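You operate a simulated robot arm through the tools that you are given. There is no shell and no other tool. Be economical: measure what you need, move in short steps, check, and stop when the job is done.

Carry out the task below with a simulated two-armed robot. There is one attempt and no reset: what you move stays moved.

TASK
Hold the silver tray on the top of the crimping bench steady with one hand and put the white breaker in it with the other.

The check looks at the end state, three seconds after you hand in, the way a careful person would. Anything else that was tipped, shoved, dropped, spilled or broken makes it a failure.

THE ROBOT
Two 7-joint arms with two-finger parallel grippers on one trunk, on a base that drives. Base frame: it is fixed to the floor where the robot stands at the start and does not move with it; the origin is under the middle of the robot, x ahead of it, y to its left, z up. Units: mm, rad, N and s.
The left shoulder is at the start at [50, 209, 1296], the right one opposite. With the tool pointing down near the work surface each hand reaches from about 100 to 900 mm from the robot's upright axis, wherever it stands, measured 20 degrees to its own side. Places, roughly: silver tray [0, -2500, 1000]. Payload 4.4 kg a hand.
The tool frame of a hand sits at the grasp point between the pads (the TCP): z along the fingers, y along the line on which they close. The tips reach 23 mm beyond it. Largest opening 94 mm; finger width 38, thickness 10; the body of the gripper, 54 by 96 mm, starts 39 mm behind the TCP.
Orientation is that of the tool frame in the base frame, as a unit quaternion [x, y, z, w]. With the fingers straight down and closing along the base's y, the tool's x points along the base's -x, its y along +y and its z along -z.

THE INTERFACE
- The arms move only by the tool servo_tool. It takes "left_motion", "right_motion" or both (then of equal length, played together; a hand with none holds still); each is text: rows parted by semicolons, each of 7 numbers parted by spaces: the finger opening in mm, from 0 to 94, then the shift along the tool's x, y, z in mm, then the turn, a rotation vector about the tool's x, y, z in rad. In form: fingers x y z ax ay az; .... A call has 1 to 8 rows; each row is the pose to reach, as a shift and turn from the pose commanded when the call began, along the tool's axes at that moment. A row lasts 0.2 s, in which the tool goes at most 50 mm and 0.15 rad; a call with a longer step from one row to the next is refused whole, and so is a gripper value outside its range. A pose out of reach is approached as far as the arm can. The call stops where the force on the tool passes 40 N (or 10 N more than at its start, if that is more) or the arm is blocked; 0.2 s more then pass. Each finger travels about 108 mm/s and halts on what it meets, pressing with about 24 N; the grip force reading is that of the motor and also rises with nothing between the fingers. The clock runs only during rows and for 0.2 s after the last one: add rows that repeat a pose to give the fingers time. The reply holds the time, the measured pose of the TCP, the force on the tool along the base axes, the opening and the grip force, in the units named above and with some noise, with the torque about the TCP (base axes, N m) and any sound that the robot's microphone picked up.
- Cameras (640 x 400 px; columns grow to the right, rows downward): "scene" is now at [158.5, -6.9, 1521.4]; the picture's right is [-0.09, -1.00, 0.00], its down [-0.03, 0.00, -1.00] and it looks along [1.00, -0.09, -0.04] (base axes); focal length 283 px, centre (320, 200). "left" rides on the left gripper at [86, -16, -75] in its tool frame; the picture's right is [0.18, 0.98, 0.00], its down [-0.58, 0.11, -0.81] and it looks along [-0.79, 0.15, 0.59] (tool axes); focal length 243 px, centre (320, 200). "right" rides on the right gripper at [86, 16, -74] in its tool frame; the picture's right is [-0.18, 0.98, 0.00], its down [-0.58, -0.11, -0.81] and it looks along [-0.79, -0.15, 0.59] (tool axes); focal length 243 px, centre (320, 200).
- camera(camera): a new picture of that camera. The clock stands still meanwhile.
- slide_trunk(by): slides the trunk up (or, below 0, down) by that many mm; the arms and the scene camera ride with it, the base frame stays. It gives what a move gives, with no picture.
- steer(legs): drives the robot by 1 to 6 legs, each [ahead, left, turn to the left] in mm, mm and rad, along the robot's own axes; the way and the turn of a leg run together, so that a leg with both is an arc; at most 1500 mm and 3.142 rad a leg. The arms and the cameras ride along, it lands a little off, and it stops where it bumps. It gives what a move gives.
- turn_head(pan, tilt): turns the head with the scene camera to pan (to the left, within 1.396 rad either way) and tilt (down, from -0.506 to 1.204), counted from straight ahead of the robot. It gives what a move gives.
- measure_at(camera, pixels): for up to 12 pixels [column, row] of the newest picture of that camera ("zoom" is the newest enlarged one), the place [x, y, z] in the base frame of the surface seen there, good to about 2 mm. The clock stands still meanwhile.
- close_up(camera, box): a new picture of the part [left, top, right, bottom] of that camera's present view, enlarged. The clock stands still meanwhile.
- sign_off(): hands the job in; it is judged then, once.

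Work in short steps. Measure before you move; look again where a grasp or a placing could have gone wrong, and mend it. You have 80 turns and 58 pictures in all, those below and enlarged ones among them. Open the grippers and draw the arms clear of the work before you hand the job in, unless the task says otherwise; then end with one line.

The tools are called after ">>>" as a command line: name --argument value ..., lists and objects as JSON in quotes. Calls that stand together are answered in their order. servo_tool: Moves the arms, as the interface text tells. Its arguments: {"type":"object","properties":{"left_motion":{"type":"string"},"right_motion":{"type":"string"}},"required":[]} The other tools are called the same way: slide_trunk (by) slides the trunk up or down; steer (legs) drives the base; turn_head (pan, tilt) turns the head that bears the scene camera; camera (camera) takes a picture; measure_at (camera, pixels) gives the place of the surface under pixels of a picture; close_up (camera, box) takes an enlarged picture of a part of a camera's view; sign_off () hands the job in.

At the start:

```text
t: 0.0
left_position: [642.1, 262.9, 1450.8]
left_ee_rot: [-0.001, 1.0, 0.001, 0.0]
left_wrist_force: [0.2, -0.7, 0.1]
left_wrist_torque: [-0.01, 0.01, -0.01]
left_grip_width: 94.3
left_finger_force: 0.0
right_position: [477.3, -180.5, 1516.9]
right_ee_rot: [0.0, 1.0, 0.0, -0.001]
right_wrist_force: [-1.0, 0.3, -0.5]
right_wrist_torque: [0.0, 0.02, -0.02]
right_grip_width: 94.0
right_finger_force: 0.1
trunk travel left (down, up): [-375.0, 188.0]
robot x, y, heading: [1.5, 4.7, 0.002]
head pan, tilt: [-0.086, 0.035]
```

scene: 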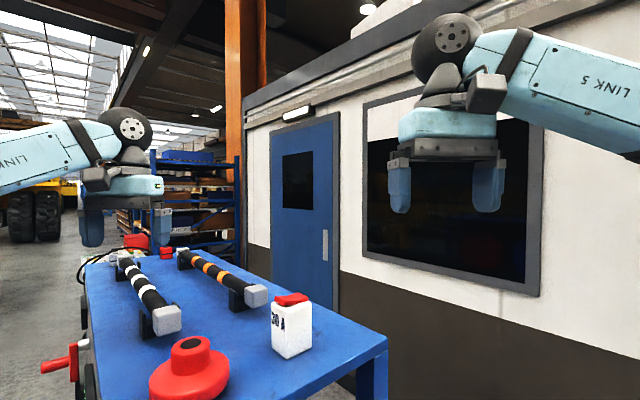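
right: 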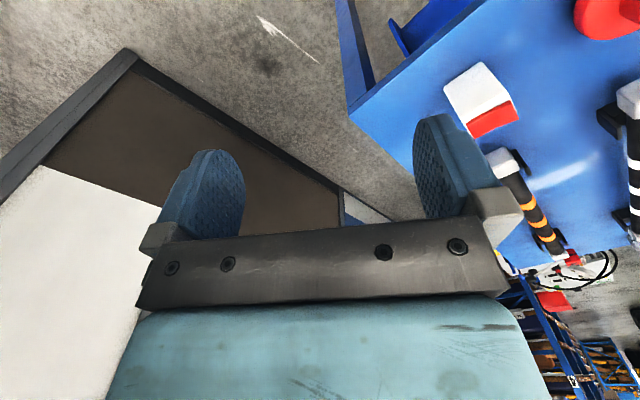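
left: 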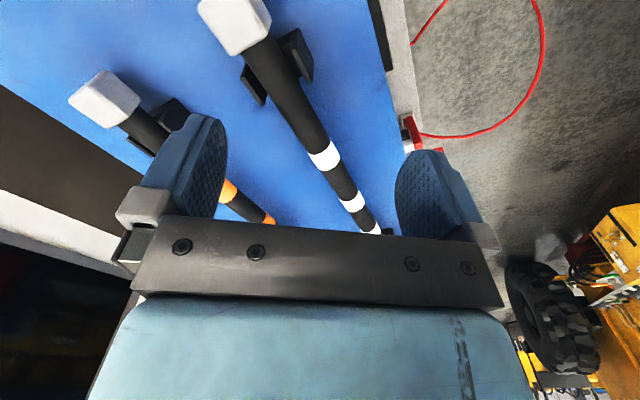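

The scene shows a white block with a red top at about (291,326) on the blue table, perhaps the breaker. I'll enlarge it and then measure.

>>> close_up --camera "scene" --box '[80, 220, 400, 400]'

>>> measure_at --camera "scene" --pixels '[[275, 310], [312, 313], [290, 298], [290, 330], [276, 350], [310, 350], [292, 357], [340, 370], [210, 345], [257, 296], [230, 330]]'

>>> turn_head --pan -1.396 --tilt 0.2

>>> camera --camera "scene"

```text
2.00 times, centred on (240, 310) of scene
```

zoom: 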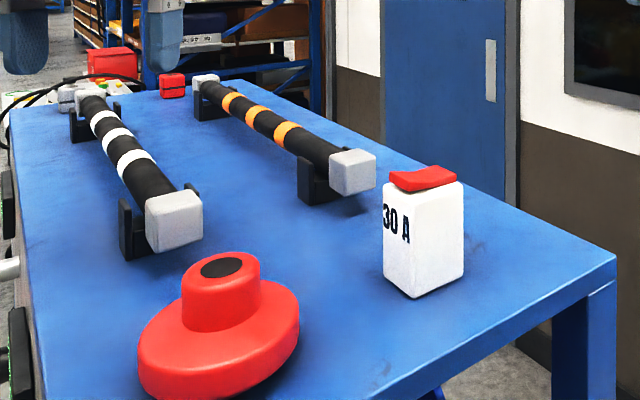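

```text
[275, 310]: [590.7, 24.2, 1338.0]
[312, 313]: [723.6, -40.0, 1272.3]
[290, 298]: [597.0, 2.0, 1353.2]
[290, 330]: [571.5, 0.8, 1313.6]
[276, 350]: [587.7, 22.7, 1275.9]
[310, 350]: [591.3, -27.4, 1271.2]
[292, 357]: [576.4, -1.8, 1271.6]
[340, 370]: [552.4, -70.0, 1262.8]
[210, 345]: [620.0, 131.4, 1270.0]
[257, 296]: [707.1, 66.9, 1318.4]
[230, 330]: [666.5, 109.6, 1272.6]
```

```text
t: 1.5
left_position: [641.5, 264.9, 1451.0]
left_ee_rot: [0.0, 1.0, 0.0, 0.001]
left_wrist_force: [-0.2, -0.4, 0.5]
left_wrist_torque: [0.0, 0.03, 0.0]
left_grip_width: 93.8
left_finger_force: 0.1
right_position: [478.6, -180.1, 1516.0]
right_ee_rot: [0.0, 1.0, 0.0, 0.0]
right_wrist_force: [-0.2, 0.6, 0.3]
right_wrist_torque: [-0.02, -0.02, -0.01]
right_grip_width: 94.1
right_finger_force: 0.1
trunk travel left (down, up): [-375.0, 188.0]
robot x, y, heading: [1.4, -0.1, -0.0]
head pan, tilt: [-1.396, 0.201]
```

```text
53 pictures are left
```

scene: 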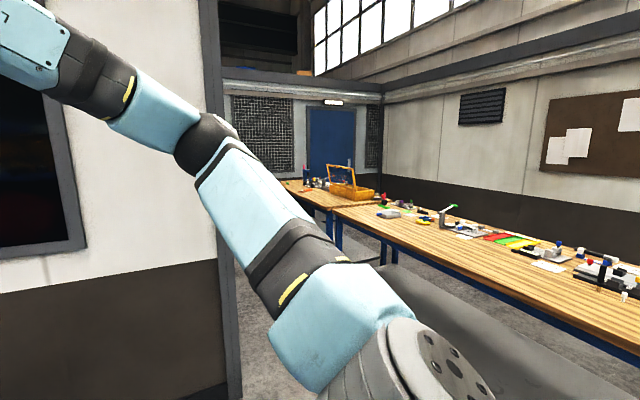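

The wooden bench fills the right of the view; I look closer for the tray and for any other breaker.

>>> close_up --camera "scene" --box '[340, 180, 500, 280]'

>>> close_up --camera "scene" --box '[480, 210, 640, 310]'

>>> measure_at --camera "scene" --pixels '[[388, 214], [412, 216], [440, 217], [480, 230], [510, 240], [550, 267], [590, 280], [624, 297], [350, 190], [500, 295], [376, 230]]'

```text
4.00 times, centred on (420, 230) of scene
```

zoom: 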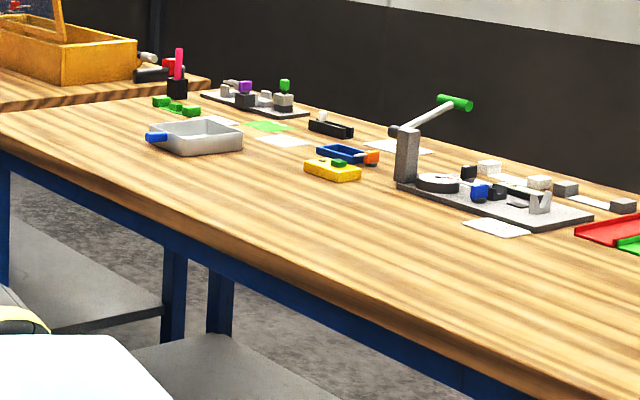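

```text
4.00 times, centred on (560, 260) of scene
```

zoom: 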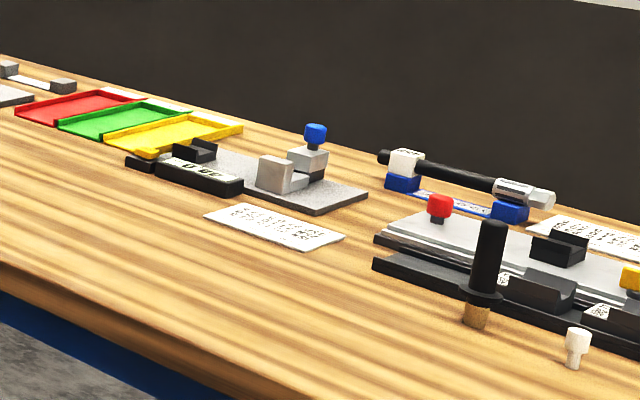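

```text
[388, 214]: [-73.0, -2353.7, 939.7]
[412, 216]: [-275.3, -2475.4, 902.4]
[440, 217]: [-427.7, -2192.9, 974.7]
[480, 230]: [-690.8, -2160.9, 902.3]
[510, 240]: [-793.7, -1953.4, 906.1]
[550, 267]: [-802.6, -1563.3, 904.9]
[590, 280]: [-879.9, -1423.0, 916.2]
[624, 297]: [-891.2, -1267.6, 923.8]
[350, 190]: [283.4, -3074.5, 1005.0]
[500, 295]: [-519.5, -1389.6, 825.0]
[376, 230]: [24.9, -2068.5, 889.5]
```

The tray is at about (-73,-2354) with the bench top at z≈902. The only breaker is the "30 A" block on the blue table; I look back at it to get its exact pose.

>>> turn_head --pan -0.05 --tilt 0.5

>>> close_up --camera "scene" --box '[240, 130, 400, 230]'

>>> close_up --camera "right" --box '[400, 40, 560, 140]'

```text
t: 3.0
left_position: [642.0, 263.6, 1451.8]
left_ee_rot: [0.0, 1.0, 0.001, 0.001]
left_wrist_force: [0.1, 0.5, 0.7]
left_wrist_torque: [0.0, 0.04, -0.01]
left_grip_width: 94.1
left_finger_force: 0.1
right_position: [478.2, -181.0, 1515.9]
right_ee_rot: [0.0, 1.0, 0.0, 0.0]
right_wrist_force: [-0.7, -0.8, -0.3]
right_wrist_torque: [0.0, -0.06, 0.01]
right_grip_width: 94.1
right_finger_force: 0.0
trunk travel left (down, up): [-375.0, 188.0]
robot x, y, heading: [-0.1, -3.8, 0.0]
head pan, tilt: [-0.051, 0.499]
```

```text
4.00 times, centred on (320, 180) of scene
```

zoom: 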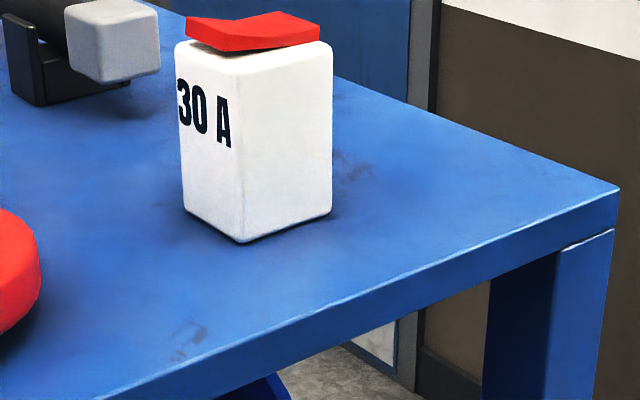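

```text
4.00 times, centred on (480, 90) of right
```

zoom: 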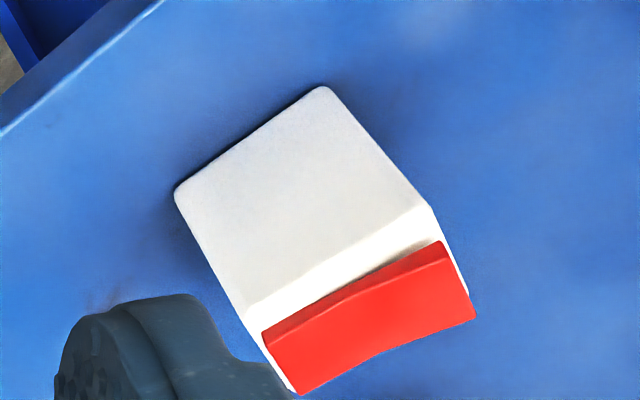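

I measure the body's visible corners in the right-hand zoom: top edge (250,308),(425,208); bottom edge (178,190),(322,90); rocker (265,335),(440,245),(300,390),(472,318).

>>> measure_at --camera "zoom" --pixels '[[185, 192], [322, 96], [250, 300], [420, 208], [265, 345], [440, 255], [305, 385], [465, 312], [335, 285], [290, 370], [80, 200], [560, 150]]'

>>> close_up --camera "scene" --box '[240, 130, 400, 230]'

>>> measure_at --camera "zoom" --pixels '[[184, 50], [240, 78], [328, 50], [186, 205], [240, 235], [326, 210], [280, 100], [280, 200], [210, 90], [210, 180], [190, 22], [315, 38]]'

```text
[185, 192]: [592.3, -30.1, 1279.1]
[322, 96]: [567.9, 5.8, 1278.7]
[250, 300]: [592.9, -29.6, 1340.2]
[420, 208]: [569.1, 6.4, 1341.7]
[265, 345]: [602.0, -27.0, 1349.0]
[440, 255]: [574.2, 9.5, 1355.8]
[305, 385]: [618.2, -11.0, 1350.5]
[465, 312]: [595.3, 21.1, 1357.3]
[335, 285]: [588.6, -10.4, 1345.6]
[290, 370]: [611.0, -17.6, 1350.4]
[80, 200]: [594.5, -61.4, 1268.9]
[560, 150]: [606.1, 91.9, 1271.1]
```

```text
4.00 times, centred on (320, 180) of scene
```

zoom: 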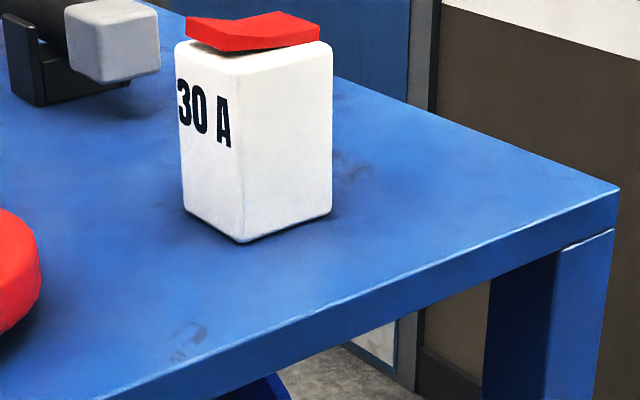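

```text
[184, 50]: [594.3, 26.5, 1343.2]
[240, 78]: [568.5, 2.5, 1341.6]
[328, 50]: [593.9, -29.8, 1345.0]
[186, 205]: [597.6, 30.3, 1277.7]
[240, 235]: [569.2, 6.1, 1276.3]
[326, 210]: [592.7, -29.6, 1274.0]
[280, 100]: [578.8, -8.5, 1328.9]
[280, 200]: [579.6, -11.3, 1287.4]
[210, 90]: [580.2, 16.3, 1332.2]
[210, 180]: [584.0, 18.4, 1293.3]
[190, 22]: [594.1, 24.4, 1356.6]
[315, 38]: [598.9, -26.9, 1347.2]
```

The table top is z≈1270. The breaker's body is about 44×38 mm, centred at about (595,-1), with its top at 1347 and the rocker at 1357, yawed about 35°. I send the right hand above it, turned to match.

>>> servo_tool --right_motion "94 -23.4 36 19 0 0 -0.124; 94 -46.8 72 38 0 0 -0.248; 94 -70.2 108 57 0 0 -0.372; 94 -93.6 144 76 0 0 -0.496; 94 -117 180 95 0 0 -0.62; 94 -117 180 95 0 0 -0.62"

>>> camera --camera "right"

>>> camera --camera "scene"

```text
t: 4.4
left_position: [641.6, 263.1, 1453.0]
left_ee_rot: [0.0, 1.0, 0.0, 0.001]
left_wrist_force: [-0.7, -1.2, 0.3]
left_wrist_torque: [0.01, -0.01, -0.03]
left_grip_width: 93.8
left_finger_force: 0.1
right_position: [597.1, -4.2, 1422.4]
right_ee_rot: [-0.305, 0.952, 0.0, 0.0]
right_wrist_force: [-0.7, 0.3, 0.1]
right_wrist_torque: [0.0, -0.04, 0.01]
right_grip_width: 94.1
right_finger_force: 0.0
trunk travel left (down, up): [-375.0, 188.0]
robot x, y, heading: [-2.7, 1.9, -0.001]
head pan, tilt: [-0.051, 0.499]
```

```text
47 pictures are left
```

right: 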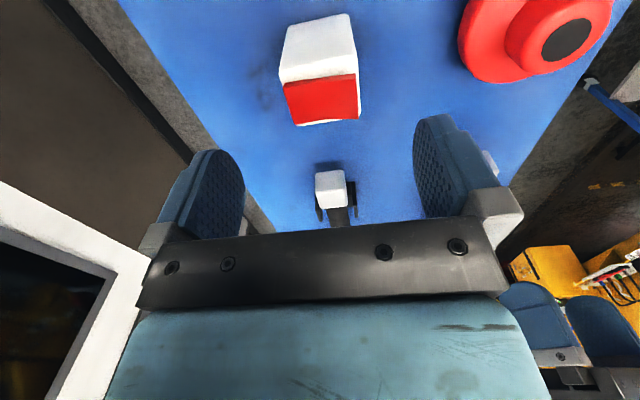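

```text
46 pictures are left
```

scene: 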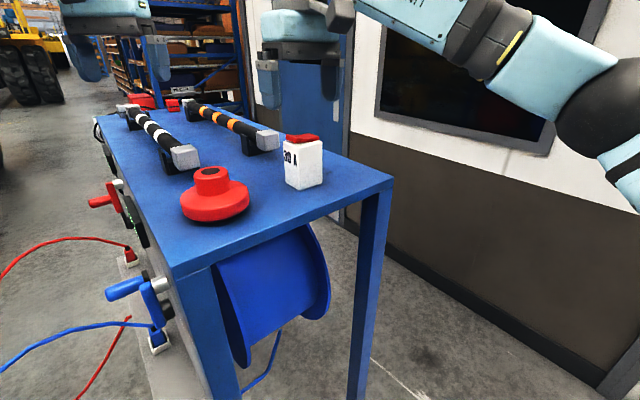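

The hand sits above the breaker, which shows at (320,75) in the right camera. I check its alignment by measuring the face's edges.

>>> measure_at --camera "right" --pixels '[[284, 75], [354, 71], [286, 50], [348, 22], [290, 30], [299, 122], [359, 115], [320, 75], [320, 50]]'

```text
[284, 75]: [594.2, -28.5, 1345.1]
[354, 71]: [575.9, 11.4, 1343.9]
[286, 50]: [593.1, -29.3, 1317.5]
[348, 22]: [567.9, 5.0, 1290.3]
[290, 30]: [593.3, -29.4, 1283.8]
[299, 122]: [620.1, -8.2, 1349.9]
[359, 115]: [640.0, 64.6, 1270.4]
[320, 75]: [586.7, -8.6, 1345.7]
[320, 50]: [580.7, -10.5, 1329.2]
```

Corner averages put the centre at (594.5,-1), so the hand is roughly centred. I descend to TCP z≈1325 with a 2 mm tool-y correction, fingers open.

>>> servo_tool --right_motion "94 0 2 35 0 0 0; 94 0 2 70 0 0 0; 94 0 2 97 0 0 0; 94 0 2 97 0 0 0"

>>> camera --camera "right"

```text
t: 5.4
left_position: [641.6, 265.2, 1451.2]
left_ee_rot: [0.0, 1.0, 0.001, 0.001]
left_wrist_force: [-0.6, -0.4, 0.4]
left_wrist_torque: [-0.02, 0.0, 0.01]
left_grip_width: 94.1
left_finger_force: 0.1
right_position: [593.7, 0.5, 1326.2]
right_ee_rot: [-0.305, 0.952, 0.0, 0.001]
right_wrist_force: [-0.2, -0.9, -0.3]
right_wrist_torque: [0.02, -0.01, -0.04]
right_grip_width: 93.9
right_finger_force: 0.3
trunk travel left (down, up): [-375.0, 188.0]
robot x, y, heading: [-0.8, -2.4, 0.004]
head pan, tilt: [-0.051, 0.499]
```

```text
45 pictures are left
```

right: 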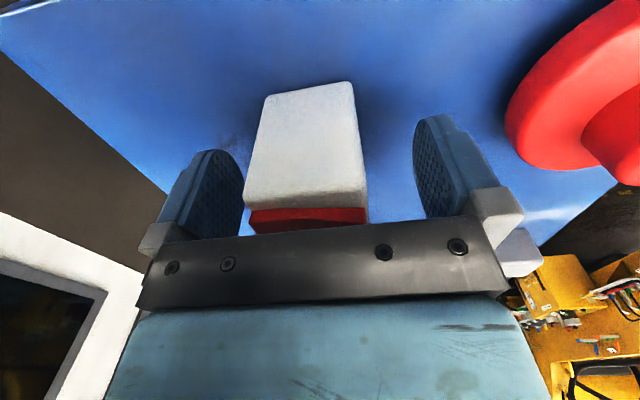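

In the picture the block (243–367) looks a bit left of the middle of the fingers; I measure the pads and block to be sure.

>>> measure_at --camera "right" --pixels '[[210, 190], [235, 190], [195, 215], [425, 160], [445, 190], [420, 190], [252, 195], [360, 185], [268, 105], [348, 95], [258, 215], [360, 212]]'

```text
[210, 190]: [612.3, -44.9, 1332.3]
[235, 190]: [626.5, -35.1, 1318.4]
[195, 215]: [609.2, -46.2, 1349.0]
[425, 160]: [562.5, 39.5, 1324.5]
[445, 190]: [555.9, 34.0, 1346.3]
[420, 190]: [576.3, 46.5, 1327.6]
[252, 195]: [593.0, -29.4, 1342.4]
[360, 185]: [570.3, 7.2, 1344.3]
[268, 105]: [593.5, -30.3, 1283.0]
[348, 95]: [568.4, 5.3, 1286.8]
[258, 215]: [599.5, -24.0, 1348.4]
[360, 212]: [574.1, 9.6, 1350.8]
```

Projected on the closing line, the pads' middle is about 3 mm off the block's. I shift by -3 mm, then close.

>>> servo_tool --right_motion "94 0 -3 0 0 0 0; 60 0 -3 0 0 0 0; 30 0 -3 0 0 0 0; 30 0 -3 0 0 0 0; 30 0 -3 0 0 0 0"

```text
t: 6.6
left_position: [642.7, 265.5, 1450.1]
left_ee_rot: [0.0, 1.0, 0.001, 0.001]
left_wrist_force: [-0.1, -2.2, 0.5]
left_wrist_torque: [0.03, 0.0, 0.01]
left_grip_width: 94.0
left_finger_force: 0.0
right_position: [596.6, -2.2, 1326.1]
right_ee_rot: [-0.305, 0.952, -0.001, 0.0]
right_wrist_force: [-0.4, -0.6, 0.0]
right_wrist_torque: [0.02, -0.02, -0.02]
right_grip_width: 50.0
right_finger_force: 24.1
trunk travel left (down, up): [-375.0, 188.0]
robot x, y, heading: [0.9, 2.8, 0.002]
head pan, tilt: [-0.051, 0.499]
```

Width 50 and 24 N: it is held. I lift it 120 mm and look; the fingers stay commanded to close.

>>> servo_tool --right_motion "30 0 0 -30 0 0 0; 30 0 0 -70 0 0 0; 30 0 0 -110 0 0 0; 30 0 0 -130 0 0 0"

>>> camera --camera "right"

```text
t: 7.6
left_position: [641.2, 265.5, 1452.5]
left_ee_rot: [-0.001, 1.0, -0.001, 0.001]
left_wrist_force: [0.7, 0.5, 0.0]
left_wrist_torque: [0.05, -0.05, 0.02]
left_grip_width: 93.9
left_finger_force: 0.1
right_position: [593.9, -2.5, 1457.1]
right_ee_rot: [-0.305, 0.952, 0.0, 0.0]
right_wrist_force: [-0.4, 0.1, -1.7]
right_wrist_torque: [0.02, -0.03, 0.0]
right_grip_width: 49.8
right_finger_force: 24.2
trunk travel left (down, up): [-375.0, 188.0]
robot x, y, heading: [-1.5, 4.8, -0.002]
head pan, tilt: [-0.051, 0.499]
```

```text
44 pictures are left
```

right: 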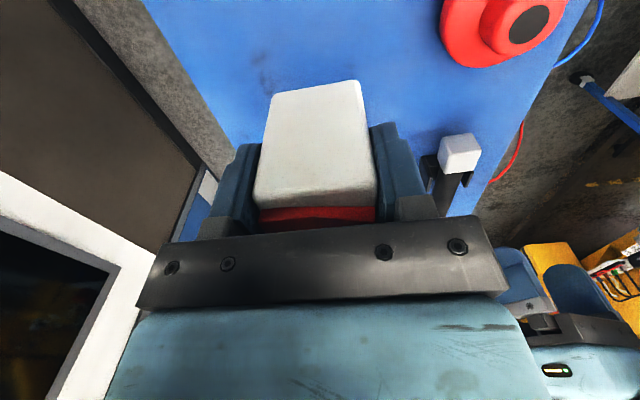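

The breaker is held straight. Before driving I look to the right for the free floor.

>>> turn_head --pan -1.396 --tilt 0.45

>>> camera --camera "scene"

>>> measure_at --camera "scene" --pixels '[[210, 100], [245, 200], [120, 300], [20, 250], [300, 230], [450, 330], [560, 240], [630, 260], [380, 150], [500, 200], [300, 100], [30, 100]]'

```text
t: 9.1
left_position: [640.3, 265.0, 1451.8]
left_ee_rot: [0.0, 1.0, -0.001, 0.0]
left_wrist_force: [0.3, 0.1, 1.1]
left_wrist_torque: [0.01, 0.0, 0.01]
left_grip_width: 94.0
left_finger_force: 0.0
right_position: [594.0, -2.6, 1456.2]
right_ee_rot: [-0.306, 0.952, -0.001, 0.0]
right_wrist_force: [0.3, -0.3, -1.9]
right_wrist_torque: [0.01, 0.01, 0.01]
right_grip_width: 49.8
right_finger_force: 23.9
trunk travel left (down, up): [-375.0, 188.0]
robot x, y, heading: [0.1, -1.6, 0.001]
head pan, tilt: [-1.396, 0.45]
```

```text
43 pictures are left
```

scene: 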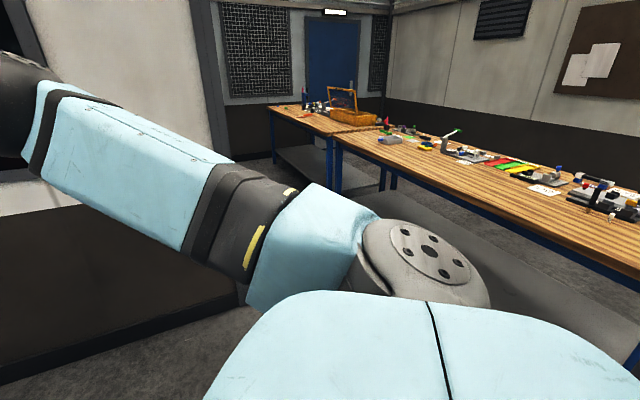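

```text
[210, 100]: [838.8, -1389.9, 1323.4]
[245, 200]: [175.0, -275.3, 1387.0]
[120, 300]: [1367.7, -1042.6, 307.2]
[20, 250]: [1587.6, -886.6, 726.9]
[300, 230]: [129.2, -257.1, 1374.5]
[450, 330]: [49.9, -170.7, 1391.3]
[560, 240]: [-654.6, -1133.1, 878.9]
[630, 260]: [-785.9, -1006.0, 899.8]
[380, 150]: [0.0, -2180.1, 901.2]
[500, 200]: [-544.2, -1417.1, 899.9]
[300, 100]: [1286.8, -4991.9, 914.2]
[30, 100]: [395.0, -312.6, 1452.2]
```

The bench edge runs along (-.588,.809), so I should face heading about -2.51 rad. I turn on the spot (the arms sweep above the table and clear of the wall), then look.

>>> steer --legs '[[0, 0, -2.51]]'

>>> turn_head --pan 0.7 --tilt 0.45

>>> camera --camera "scene"

```text
t: 15.4
left_position: [-369.2, -587.6, 1450.7]
left_ee_rot: [0.952, 0.305, -0.001, 0.001]
left_wrist_force: [-1.0, -0.5, 0.6]
left_wrist_torque: [-0.01, 0.0, 0.01]
left_grip_width: 94.1
left_finger_force: 0.2
right_position: [-485.5, -343.1, 1455.5]
right_ee_rot: [0.814, 0.58, 0.0, 0.0]
right_wrist_force: [-0.1, 0.8, -1.9]
right_wrist_torque: [-0.02, -0.04, -0.02]
right_grip_width: 49.8
right_finger_force: 24.0
trunk travel left (down, up): [-375.0, 188.0]
robot x, y, heading: [-3.2, -1.3, -2.525]
head pan, tilt: [-1.396, 0.45]
```

```text
t: 17.4
left_position: [-369.5, -589.6, 1451.9]
left_ee_rot: [0.953, 0.304, 0.0, 0.0]
left_wrist_force: [-0.1, -1.1, -0.4]
left_wrist_torque: [0.01, -0.02, -0.01]
left_grip_width: 93.8
left_finger_force: 0.1
right_position: [-484.2, -342.7, 1457.0]
right_ee_rot: [0.814, 0.581, 0.0, 0.0]
right_wrist_force: [-0.5, 0.4, -1.8]
right_wrist_torque: [0.03, 0.02, -0.03]
right_grip_width: 49.7
right_finger_force: 23.9
trunk travel left (down, up): [-375.0, 188.0]
robot x, y, heading: [1.9, 0.2, -2.522]
head pan, tilt: [0.7, 0.45]
```

```text
42 pictures are left
```

scene: 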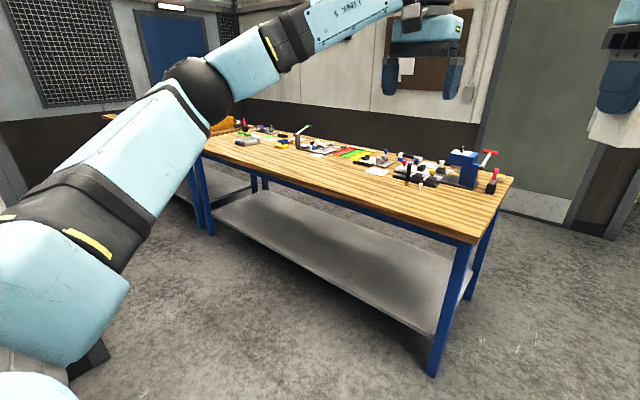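

The tray is visible at (246,141). I measure it, the bench edge and some floor.

>>> measure_at --camera "scene" --pixels '[[246, 142], [238, 142], [256, 142], [460, 230], [330, 190], [230, 158], [208, 155], [200, 150], [242, 124], [300, 240], [430, 330], [150, 300]]'

>>> close_up --camera "scene" --box '[190, 100, 350, 200]'

```text
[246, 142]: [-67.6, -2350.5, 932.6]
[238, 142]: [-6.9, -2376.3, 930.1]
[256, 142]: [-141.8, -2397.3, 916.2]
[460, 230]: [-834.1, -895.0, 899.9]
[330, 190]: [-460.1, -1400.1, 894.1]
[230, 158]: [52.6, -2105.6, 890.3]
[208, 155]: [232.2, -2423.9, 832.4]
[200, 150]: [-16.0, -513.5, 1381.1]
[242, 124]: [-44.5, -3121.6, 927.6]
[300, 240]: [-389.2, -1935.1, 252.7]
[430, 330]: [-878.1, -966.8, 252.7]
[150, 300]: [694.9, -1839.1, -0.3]
```

```text
4.00 times, centred on (270, 150) of scene
```

zoom: 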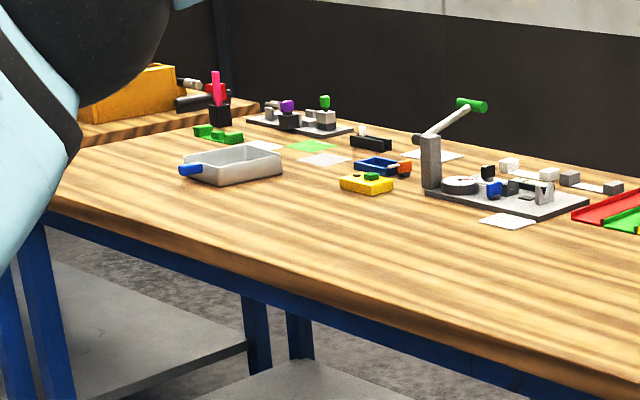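

Path: ahead 650 mm, then sidestep left 1500 mm and look again, with both arms staying well above bench objects (tallest lever ~1010).

>>> steer --legs '[[650, 0, 0.012], [0, 1500, 0]]'

>>> turn_head --pan 0.3 --tilt 0.5

>>> camera --camera "scene"

```text
t: 34.1
left_position: [-80.3, -2205.0, 1452.1]
left_ee_rot: [0.959, 0.283, -0.001, 0.0]
left_wrist_force: [0.4, 0.1, 0.0]
left_wrist_torque: [0.02, 0.02, -0.01]
left_grip_width: 93.9
left_finger_force: 0.1
right_position: [-183.6, -1955.0, 1455.8]
right_ee_rot: [0.828, 0.56, 0.0, 0.001]
right_wrist_force: [-0.4, 0.0, -1.0]
right_wrist_torque: [-0.02, 0.02, 0.04]
right_grip_width: 50.0
right_finger_force: 24.1
trunk travel left (down, up): [-375.0, 188.0]
robot x, y, heading: [317.1, -1637.1, -2.571]
head pan, tilt: [0.7, 0.45]
```

```text
t: 35.0
left_position: [-79.3, -2205.4, 1450.4]
left_ee_rot: [0.959, 0.282, 0.0, 0.0]
left_wrist_force: [-0.2, 0.1, 0.2]
left_wrist_torque: [0.02, -0.02, 0.02]
left_grip_width: 93.8
left_finger_force: 0.1
right_position: [-183.2, -1953.9, 1456.1]
right_ee_rot: [0.828, 0.561, 0.0, 0.001]
right_wrist_force: [-0.3, 0.5, -1.3]
right_wrist_torque: [0.01, 0.03, 0.01]
right_grip_width: 49.8
right_finger_force: 24.0
trunk travel left (down, up): [-375.0, 188.0]
robot x, y, heading: [318.0, -1633.4, -2.572]
head pan, tilt: [0.3, 0.499]
```

```text
40 pictures are left
```

scene: 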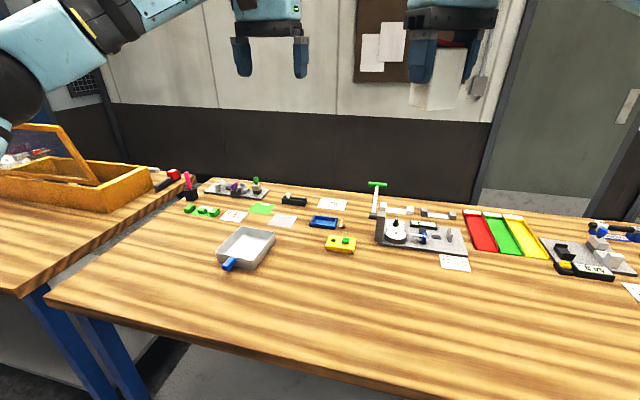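

The handle is a blue tab at (229,264) on the tray's near-left side. I measure tray corners, handle, and both benches' edges.

>>> close_up --camera "scene" --box '[180, 190, 340, 290]'

>>> measure_at --camera "scene" --pixels '[[20, 290], [100, 245], [180, 195], [50, 290], [200, 350], [235, 230], [272, 234], [218, 250], [250, 266], [229, 264], [245, 245], [110, 170]]'

```text
4.00 times, centred on (260, 240) of scene
```

zoom: 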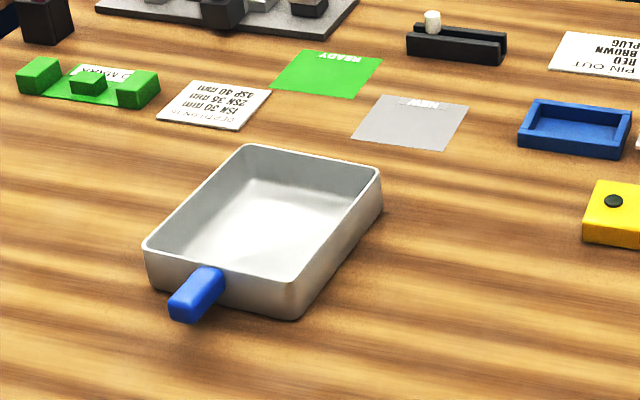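

```text
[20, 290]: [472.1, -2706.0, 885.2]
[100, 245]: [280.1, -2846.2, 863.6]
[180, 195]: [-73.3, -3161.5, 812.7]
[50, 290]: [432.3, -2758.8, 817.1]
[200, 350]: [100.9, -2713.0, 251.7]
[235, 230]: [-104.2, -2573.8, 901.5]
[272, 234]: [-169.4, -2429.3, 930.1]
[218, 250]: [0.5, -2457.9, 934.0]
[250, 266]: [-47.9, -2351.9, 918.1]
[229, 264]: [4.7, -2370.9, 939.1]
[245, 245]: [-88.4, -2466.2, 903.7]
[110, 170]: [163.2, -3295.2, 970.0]
```

I measure the tray rim corners and handle in the enlarged picture.

>>> measure_at --camera "zoom" --pixels '[[148, 247], [250, 148], [378, 172], [288, 283], [212, 272], [186, 300], [172, 300], [200, 312], [250, 235], [210, 245], [285, 190], [192, 290]]'

```text
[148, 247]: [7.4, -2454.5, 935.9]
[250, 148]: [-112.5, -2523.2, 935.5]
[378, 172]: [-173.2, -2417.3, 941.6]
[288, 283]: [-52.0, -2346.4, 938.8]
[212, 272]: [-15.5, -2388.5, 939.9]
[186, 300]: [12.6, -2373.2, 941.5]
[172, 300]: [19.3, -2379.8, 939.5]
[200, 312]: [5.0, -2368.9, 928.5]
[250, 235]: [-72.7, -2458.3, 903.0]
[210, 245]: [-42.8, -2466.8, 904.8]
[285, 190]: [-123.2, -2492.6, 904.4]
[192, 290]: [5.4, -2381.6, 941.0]
```

Tray rim corners are NL(7,-2455), FL(-112,-2523), FR(-173,-2417), NR(-52,-2346). Its centre is (-82,-2435), rim z 938, floor z 904, with the handle pointing at the robot around (2,-2386). I sidestep 440 mm more to the left and 50 mm ahead.

>>> steer --legs '[[0, 440, 0], [50, 0, 0]]'

>>> turn_head --pan 0.0 --tilt 0.6

>>> camera --camera "scene"

```text
t: 39.9
left_position: [126.0, -2601.5, 1454.1]
left_ee_rot: [0.958, 0.288, -0.003, 0.0]
left_wrist_force: [0.2, 0.3, 0.3]
left_wrist_torque: [-0.02, -0.01, 0.01]
left_grip_width: 93.9
left_finger_force: 0.1
right_position: [19.8, -2351.3, 1458.6]
right_ee_rot: [0.825, 0.565, -0.002, 0.0]
right_wrist_force: [0.4, -0.4, -1.0]
right_wrist_torque: [-0.01, 0.02, -0.01]
right_grip_width: 49.8
right_finger_force: 23.6
trunk travel left (down, up): [-375.0, 188.0]
robot x, y, heading: [514.6, -2026.8, -2.565]
head pan, tilt: [0.3, 0.499]
```

```text
t: 40.7
left_position: [122.6, -2604.4, 1452.6]
left_ee_rot: [0.958, 0.287, -0.001, 0.0]
left_wrist_force: [-0.8, 0.9, -0.3]
left_wrist_torque: [0.06, -0.02, -0.04]
left_grip_width: 94.2
left_finger_force: 0.1
right_position: [15.6, -2354.0, 1456.6]
right_ee_rot: [0.825, 0.565, 0.0, 0.001]
right_wrist_force: [-0.8, 0.6, -2.4]
right_wrist_torque: [0.04, 0.01, 0.0]
right_grip_width: 49.8
right_finger_force: 24.3
trunk travel left (down, up): [-375.0, 188.0]
robot x, y, heading: [515.2, -2027.7, -2.559]
head pan, tilt: [0.0, 0.6]
```

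```text
38 pictures are left
```

scene: 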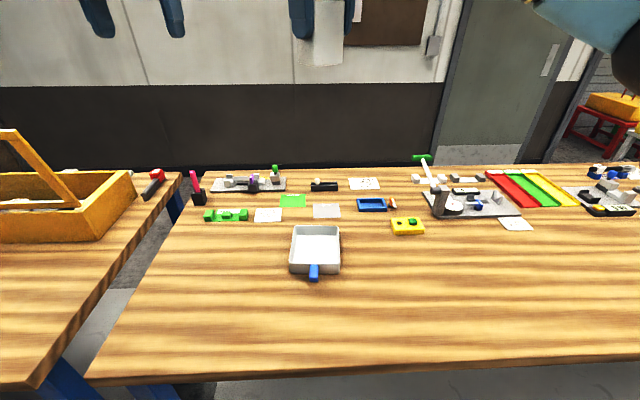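

The robot stands well: handle about 626 ahead and 17 left, tray centre 722 ahead. I move the right hand 150 mm aside to the right and turn it so that its closing line lies along the tray's depth and its camera faces right, away from the left hand.

>>> servo_tool --right_motion "30 14.5 -20.3 0 0 0 -0.148; 30 29 -40.5 0 0 0 -0.296; 30 43.5 -60.8 0 0 0 -0.444; 30 58 -81 0 0 0 -0.592; 30 72.5 -101.3 0 0 0 -0.74; 30 87 -121.6 0 0 0 -0.885; 30 87 -121.6 0 0 0 -0.885"

>>> slide_trunk --by -200

>>> turn_head --pan 0.5 --tilt 0.5

>>> camera --camera "scene"

```text
t: 42.3
left_position: [122.4, -2603.9, 1451.0]
left_ee_rot: [0.958, 0.288, 0.0, 0.0]
left_wrist_force: [-0.2, -1.1, 0.8]
left_wrist_torque: [0.02, 0.01, 0.0]
left_grip_width: 93.8
left_finger_force: 0.0
right_position: [115.0, -2196.9, 1410.3]
right_ee_rot: [0.504, 0.864, -0.001, 0.001]
right_wrist_force: [1.2, 0.3, -1.7]
right_wrist_torque: [0.02, 0.01, -0.01]
right_grip_width: 49.8
right_finger_force: 24.1
right hand out of reach, approached as far as the arm can: row 3, 4, 5, 6, 7
trunk travel left (down, up): [-375.0, 188.0]
robot x, y, heading: [515.6, -2027.5, -2.563]
head pan, tilt: [0.0, 0.6]
```

```text
t: 44.5
left_position: [123.3, -2603.6, 1251.7]
left_ee_rot: [0.958, 0.287, -0.001, 0.0]
left_wrist_force: [-0.3, -0.4, -0.7]
left_wrist_torque: [0.02, 0.01, 0.02]
left_grip_width: 93.9
left_finger_force: 0.0
right_position: [115.8, -2196.4, 1212.4]
right_ee_rot: [0.505, 0.863, 0.0, 0.0]
right_wrist_force: [0.0, -0.5, -0.8]
right_wrist_torque: [0.0, 0.0, 0.02]
right_grip_width: 49.5
right_finger_force: 23.6
trunk travel left (down, up): [-175.0, 388.0]
robot x, y, heading: [512.3, -2028.9, -2.562]
head pan, tilt: [0.0, 0.6]
```

```text
t: 45.4
left_position: [124.6, -2603.5, 1252.6]
left_ee_rot: [0.958, 0.288, -0.001, -0.001]
left_wrist_force: [0.0, 0.6, 0.3]
left_wrist_torque: [-0.02, 0.0, -0.01]
left_grip_width: 94.0
left_finger_force: 0.0
right_position: [116.1, -2197.5, 1210.7]
right_ee_rot: [0.505, 0.863, 0.0, 0.001]
right_wrist_force: [-0.2, -0.5, -1.1]
right_wrist_torque: [0.02, -0.02, -0.01]
right_grip_width: 49.8
right_finger_force: 24.2
trunk travel left (down, up): [-175.0, 388.0]
robot x, y, heading: [510.2, -2026.4, -2.558]
head pan, tilt: [0.499, 0.499]
```

```text
37 pictures are left
```

scene: 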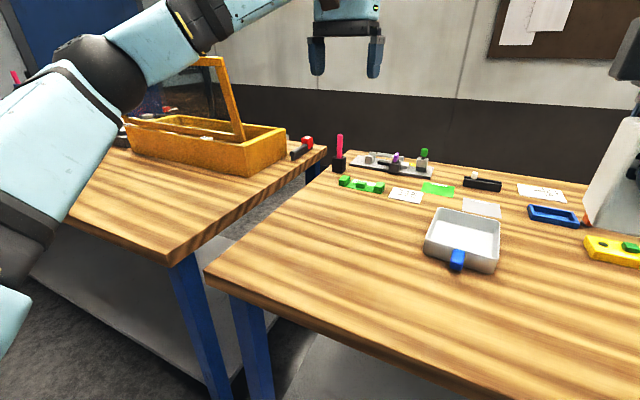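

The right hand got the yaw but was pulled inward by ~180 mm. I check the left elbow's clearance over the second bench and the toolbox.

>>> measure_at --camera "scene" --pixels '[[90, 90], [60, 160], [10, 200], [180, 40], [212, 62], [240, 130], [170, 160], [200, 150], [160, 255], [458, 262], [452, 245], [464, 246]]'

```text
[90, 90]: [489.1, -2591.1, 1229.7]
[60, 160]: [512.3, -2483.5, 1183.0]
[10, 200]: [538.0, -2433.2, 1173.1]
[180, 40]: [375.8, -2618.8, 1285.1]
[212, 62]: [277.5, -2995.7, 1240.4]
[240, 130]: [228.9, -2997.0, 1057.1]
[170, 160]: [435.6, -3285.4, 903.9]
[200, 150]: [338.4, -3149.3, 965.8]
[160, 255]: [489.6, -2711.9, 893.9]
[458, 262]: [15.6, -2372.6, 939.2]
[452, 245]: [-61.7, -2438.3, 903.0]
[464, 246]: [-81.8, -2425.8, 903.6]
```

The elbow (z≈1230) is clear of the lid corner by about 400 mm. I lower the right hand by 90 mm to see how its reach responds before sending the left in.

>>> servo_tool --right_motion "30 0 0 45 0 0 0; 30 0 0 90 0 0 0; 30 0 0 90 0 0 0"

```text
t: 46.2
left_position: [124.0, -2604.3, 1252.3]
left_ee_rot: [0.958, 0.287, -0.002, 0.0]
left_wrist_force: [-0.4, -0.4, -0.6]
left_wrist_torque: [0.01, 0.02, 0.01]
left_grip_width: 93.9
left_finger_force: 0.0
right_position: [112.2, -2196.5, 1120.6]
right_ee_rot: [0.505, 0.863, -0.001, 0.0]
right_wrist_force: [-0.1, 0.1, 0.1]
right_wrist_torque: [-0.02, 0.03, -0.07]
right_grip_width: 49.7
right_finger_force: 23.6
trunk travel left (down, up): [-175.0, 388.0]
robot x, y, heading: [511.7, -2030.1, -2.564]
head pan, tilt: [0.499, 0.499]
```

Lowering worked and it re-bases. I now stage the right hand forward, about 150 mm right of the tray, at z≈1090.

>>> servo_tool --right_motion "30 5.5 -41.3 4 0 0 0; 30 11 -82.6 8 0 0 0; 30 16.5 -123.9 12 0 0 0; 30 22 -165.2 16 0 0 0; 30 27.5 -206.5 20 0 0 0; 30 33 -247.8 25 0 0 0; 30 38.6 -289 30 0 0 0; 30 38.6 -289 30 0 0 0"

>>> turn_head --pan 0.05 --tilt 0.5

>>> camera --camera "scene"

```text
t: 48.0
left_position: [123.7, -2603.6, 1251.6]
left_ee_rot: [0.958, 0.287, -0.001, 0.001]
left_wrist_force: [0.4, 0.0, 0.0]
left_wrist_torque: [0.01, 0.01, 0.0]
left_grip_width: 94.2
left_finger_force: 0.0
right_position: [106.8, -2218.4, 1111.5]
right_ee_rot: [0.507, 0.862, 0.0, 0.0]
right_wrist_force: [-0.1, -0.8, -1.3]
right_wrist_torque: [0.0, -0.01, -0.03]
right_grip_width: 49.8
right_finger_force: 23.5
right hand out of reach, approached as far as the arm can: row 1, 2, 3, 4, 5, 6, 7, 8
trunk travel left (down, up): [-175.0, 388.0]
robot x, y, heading: [511.5, -2032.0, -2.56]
head pan, tilt: [0.499, 0.499]
```

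```text
t: 48.9
left_position: [123.2, -2603.3, 1252.1]
left_ee_rot: [0.957, 0.289, 0.0, 0.0]
left_wrist_force: [-0.6, 0.0, 0.6]
left_wrist_torque: [-0.01, -0.03, -0.03]
left_grip_width: 94.1
left_finger_force: 0.0
right_position: [107.6, -2218.5, 1111.5]
right_ee_rot: [0.507, 0.862, -0.001, 0.001]
right_wrist_force: [-0.3, 0.5, -0.5]
right_wrist_torque: [0.05, -0.02, 0.01]
right_grip_width: 49.3
right_finger_force: 24.0
trunk travel left (down, up): [-175.0, 388.0]
robot x, y, heading: [515.6, -2030.7, -2.563]
head pan, tilt: [0.051, 0.499]
```

```text
36 pictures are left
```

scene: 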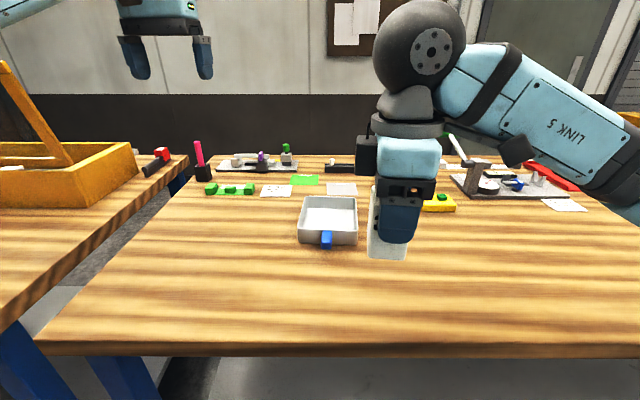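

The +86° yaw limits reach (it's a wrist limit). I turn the right hand back by 0.7 rad (about +46° from neutral) while moving to the staging place right of the tray.

>>> servo_tool --right_motion "30 2 -10 0 0 0 0.14; 30 8 -40 3 0 0 0.28; 30 17 -85 6 0 0 0.42; 30 26 -132 9 0 0 0.56; 30 35 -179 13 0 0 0.7; 30 44 -226 16 0 0 0.7; 30 52.7 -272.8 20 0 0 0.7; 30 52.7 -272.8 20 0 0 0.7"

>>> camera --camera "scene"

```text
t: 50.7
left_position: [124.0, -2603.5, 1251.9]
left_ee_rot: [0.958, 0.287, -0.001, 0.001]
left_wrist_force: [0.4, 0.1, 0.8]
left_wrist_torque: [-0.03, -0.02, 0.04]
left_grip_width: 94.1
left_finger_force: 0.0
right_position: [-128.9, -2293.6, 1093.3]
right_ee_rot: [0.771, 0.637, 0.0, 0.002]
right_wrist_force: [-0.6, -0.1, -0.3]
right_wrist_torque: [0.02, 0.0, 0.02]
right_grip_width: 49.9
right_finger_force: 23.6
right hand out of reach, approached as far as the arm can: row 7, 8
trunk travel left (down, up): [-175.0, 388.0]
robot x, y, heading: [514.4, -2030.2, -2.565]
head pan, tilt: [0.051, 0.499]
```

```text
35 pictures are left
```

scene: 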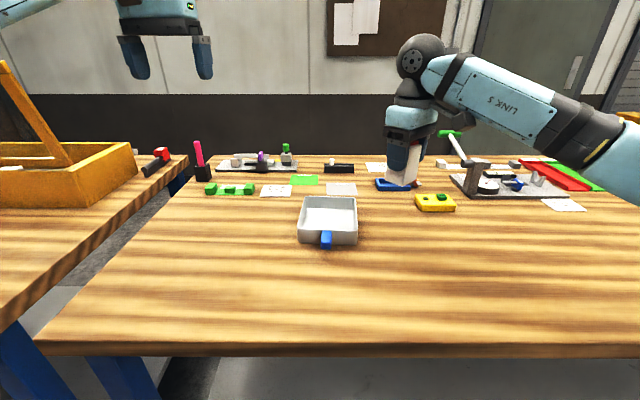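

The right hand waits right of the tray. Now the left goes to a hover over the handle at (4,-2385,1010), leaning back 0.25 rad so that its body stays away from the right hand.

>>> servo_tool --left_motion "94 2.6 -31 30 0 -0.03 0.007; 94 5.2 -62 60 0 -0.06 0.015; 94 7.7 -93 91 0 -0.09 0.022; 90 10.3 -124 121 0 -0.12 0.03; 80 12.9 -155 151 0 -0.16 0.037; 70 15.5 -186 181 0 -0.19 0.045; 60 18 -217 212 0 -0.22 0.052; 60 20.6 -248.5 242 0 -0.25 0.06"

>>> camera --camera "left"

>>> camera --camera "scene"

```text
t: 52.5
left_position: [2.6, -2382.6, 1008.5]
left_ee_rot: [0.959, 0.255, -0.12, 0.036]
left_wrist_force: [-0.7, 0.1, 0.0]
left_wrist_torque: [-0.03, 0.01, -0.01]
left_grip_width: 60.0
left_finger_force: 0.0
right_position: [-129.2, -2292.0, 1091.9]
right_ee_rot: [0.771, 0.637, 0.0, 0.001]
right_wrist_force: [-0.2, -0.1, -1.7]
right_wrist_torque: [0.01, 0.02, 0.02]
right_grip_width: 49.8
right_finger_force: 24.0
trunk travel left (down, up): [-175.0, 388.0]
robot x, y, heading: [513.7, -2028.5, -2.56]
head pan, tilt: [0.051, 0.499]
```

```text
34 pictures are left
```

left: 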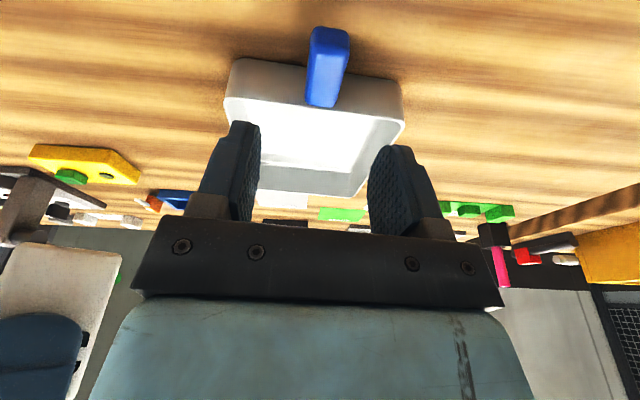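

```text
33 pictures are left
```

scene: 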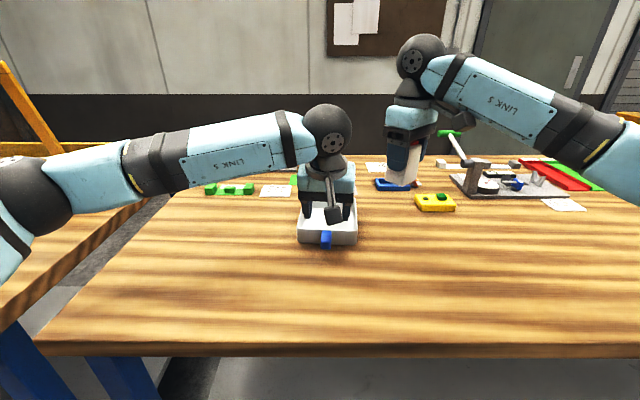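

The handle shows at (327,65) in the left camera; I measure it precisely.

>>> measure_at --camera "left" --pixels '[[312, 40], [345, 40], [310, 90], [335, 95], [330, 31], [323, 98], [326, 60], [240, 80], [390, 95], [250, 65], [365, 80], [308, 60]]'

```text
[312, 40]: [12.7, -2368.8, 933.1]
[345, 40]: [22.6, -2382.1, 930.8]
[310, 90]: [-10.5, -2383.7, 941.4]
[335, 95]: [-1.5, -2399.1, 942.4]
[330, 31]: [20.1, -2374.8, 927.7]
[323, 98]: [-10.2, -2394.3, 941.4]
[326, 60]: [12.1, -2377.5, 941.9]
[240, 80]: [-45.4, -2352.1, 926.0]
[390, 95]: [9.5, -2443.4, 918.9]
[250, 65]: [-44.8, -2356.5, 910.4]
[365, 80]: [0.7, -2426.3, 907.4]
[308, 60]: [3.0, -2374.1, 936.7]
```

The hand is centred within 2 mm. I descend vertically 69 mm (plus 3 mm outward) with the fingers open at 60.

>>> servo_tool --left_motion "60 7 1 22 0 0 0; 60 14 1 44 0 0 0; 60 20 1 66 0 0 0; 60 20 1 66 0 0 0"

>>> camera --camera "left"

```text
t: 53.5
left_position: [7.4, -2385.3, 942.5]
left_ee_rot: [0.959, 0.255, -0.12, 0.036]
left_wrist_force: [0.4, -0.2, -0.1]
left_wrist_torque: [-0.03, -0.03, 0.03]
left_grip_width: 60.1
left_finger_force: 0.0
right_position: [-129.9, -2291.9, 1092.9]
right_ee_rot: [0.77, 0.638, -0.001, 0.001]
right_wrist_force: [0.7, 0.3, -1.3]
right_wrist_torque: [-0.02, -0.03, 0.02]
right_grip_width: 49.5
right_finger_force: 24.3
trunk travel left (down, up): [-175.0, 388.0]
robot x, y, heading: [515.2, -2031.6, -2.564]
head pan, tilt: [0.051, 0.499]
```

```text
32 pictures are left
```

left: 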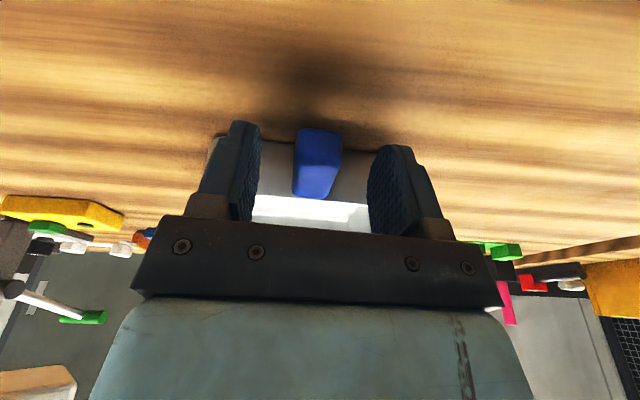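

The handle lies centred between the pads. I lower 4 mm more and close gently on it.

>>> servo_tool --left_motion "60 1 1 4 0 0 0; 40 1 1 4 0 0 0; 25 1 1 4 0 0 0; 10 1 1 4 0 0 0; 10 1 1 4 0 0 0"

>>> camera --camera "left"

>>> camera --camera "scene"

```text
t: 54.7
left_position: [8.0, -2385.3, 937.8]
left_ee_rot: [0.958, 0.257, -0.12, 0.036]
left_wrist_force: [-0.3, -0.6, -0.2]
left_wrist_torque: [0.14, 0.1, 0.05]
left_grip_width: 21.7
left_finger_force: 24.2
right_position: [-131.2, -2291.7, 1093.5]
right_ee_rot: [0.77, 0.638, 0.0, 0.0]
right_wrist_force: [0.2, 0.0, -1.1]
right_wrist_torque: [0.01, 0.02, 0.05]
right_grip_width: 49.9
right_finger_force: 24.6
trunk travel left (down, up): [-175.0, 388.0]
robot x, y, heading: [518.0, -2029.2, -2.561]
head pan, tilt: [0.051, 0.499]
```

```text
31 pictures are left
```

left: 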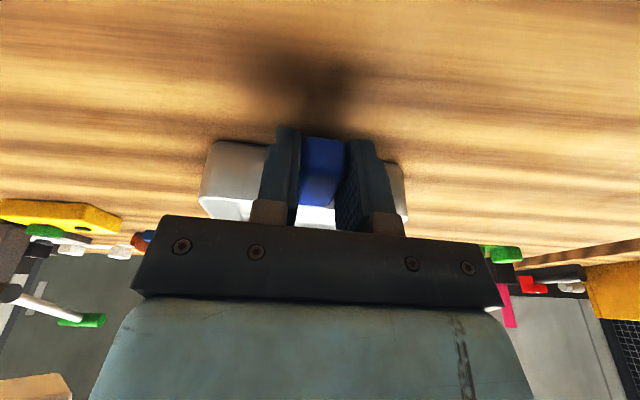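

```text
30 pictures are left
```

scene: 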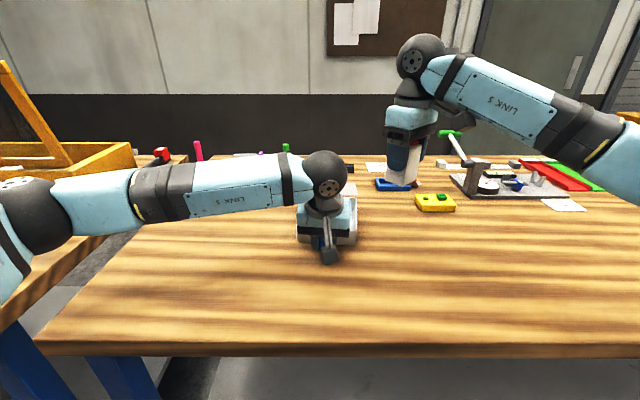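

The tray is held (width 21.7, 24 N). Now I test the right hand's forward reach, staying 130 mm right of the tray and lowering to z≈1050.

>>> servo_tool --right_motion "30 -11 -8 15 0 0 0; 30 -23 -16 30 0 0 0; 30 -34.2 -24.5 43 0 0 0; 30 -34.2 -24.5 43 0 0 0"

```text
t: 55.7
left_position: [8.0, -2384.7, 937.8]
left_ee_rot: [0.959, 0.256, -0.12, 0.036]
left_wrist_force: [1.4, 0.0, -0.7]
left_wrist_torque: [0.1, 0.13, 0.05]
left_grip_width: 21.8
left_finger_force: 23.7
right_position: [-135.6, -2293.2, 1075.2]
right_ee_rot: [0.771, 0.637, 0.001, 0.001]
right_wrist_force: [1.1, 0.3, -1.5]
right_wrist_torque: [0.0, 0.01, 0.01]
right_grip_width: 50.0
right_finger_force: 24.3
right hand out of reach, approached as far as the arm can: row 1, 2, 3, 4
trunk travel left (down, up): [-175.0, 388.0]
robot x, y, heading: [512.7, -2031.1, -2.561]
head pan, tilt: [0.051, 0.499]
```

Limited by yaw again. Reach improves as the arm swings left, so I turn 0.1 rad back and move toward a point 70 mm right of the place spot.

>>> servo_tool --right_motion "30 -26 4 5 0 0 0.05; 30 -52 8 10 0 0 0.1; 30 -79 12.2 15 0 0 0.1; 30 -79 12.2 15 0 0 0.1"

>>> camera --camera "right"

>>> camera --camera "scene"

```text
t: 56.7
left_position: [8.7, -2383.8, 939.1]
left_ee_rot: [0.958, 0.257, -0.121, 0.036]
left_wrist_force: [0.1, -0.6, 0.7]
left_wrist_torque: [0.17, 0.07, 0.06]
left_grip_width: 21.7
left_finger_force: 23.6
right_position: [-138.0, -2373.7, 1061.4]
right_ee_rot: [0.801, 0.599, -0.001, 0.001]
right_wrist_force: [0.2, -0.1, -1.8]
right_wrist_torque: [-0.02, 0.02, 0.01]
right_grip_width: 49.7
right_finger_force: 24.2
trunk travel left (down, up): [-175.0, 388.0]
robot x, y, heading: [510.4, -2030.5, -2.56]
head pan, tilt: [0.051, 0.499]
```

```text
29 pictures are left
```

right: 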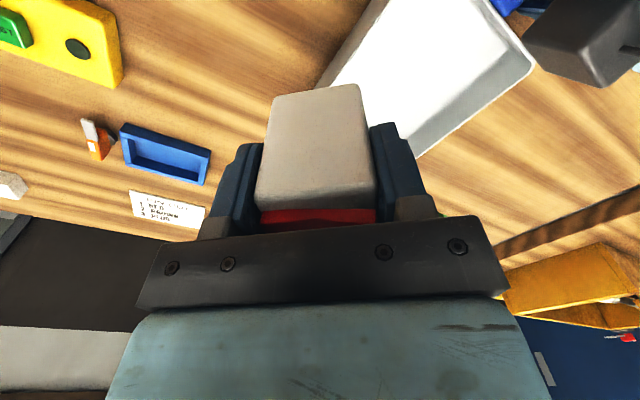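

```text
28 pictures are left
```

scene: 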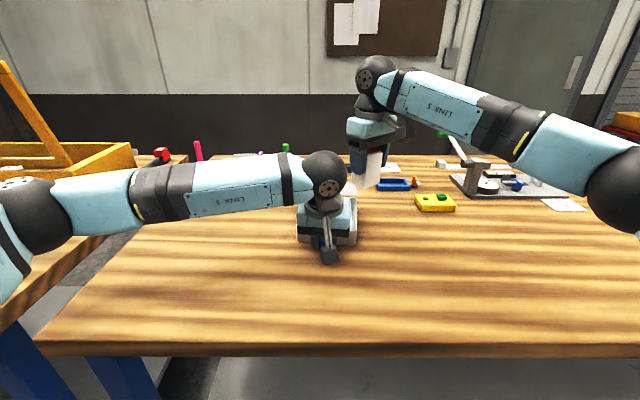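

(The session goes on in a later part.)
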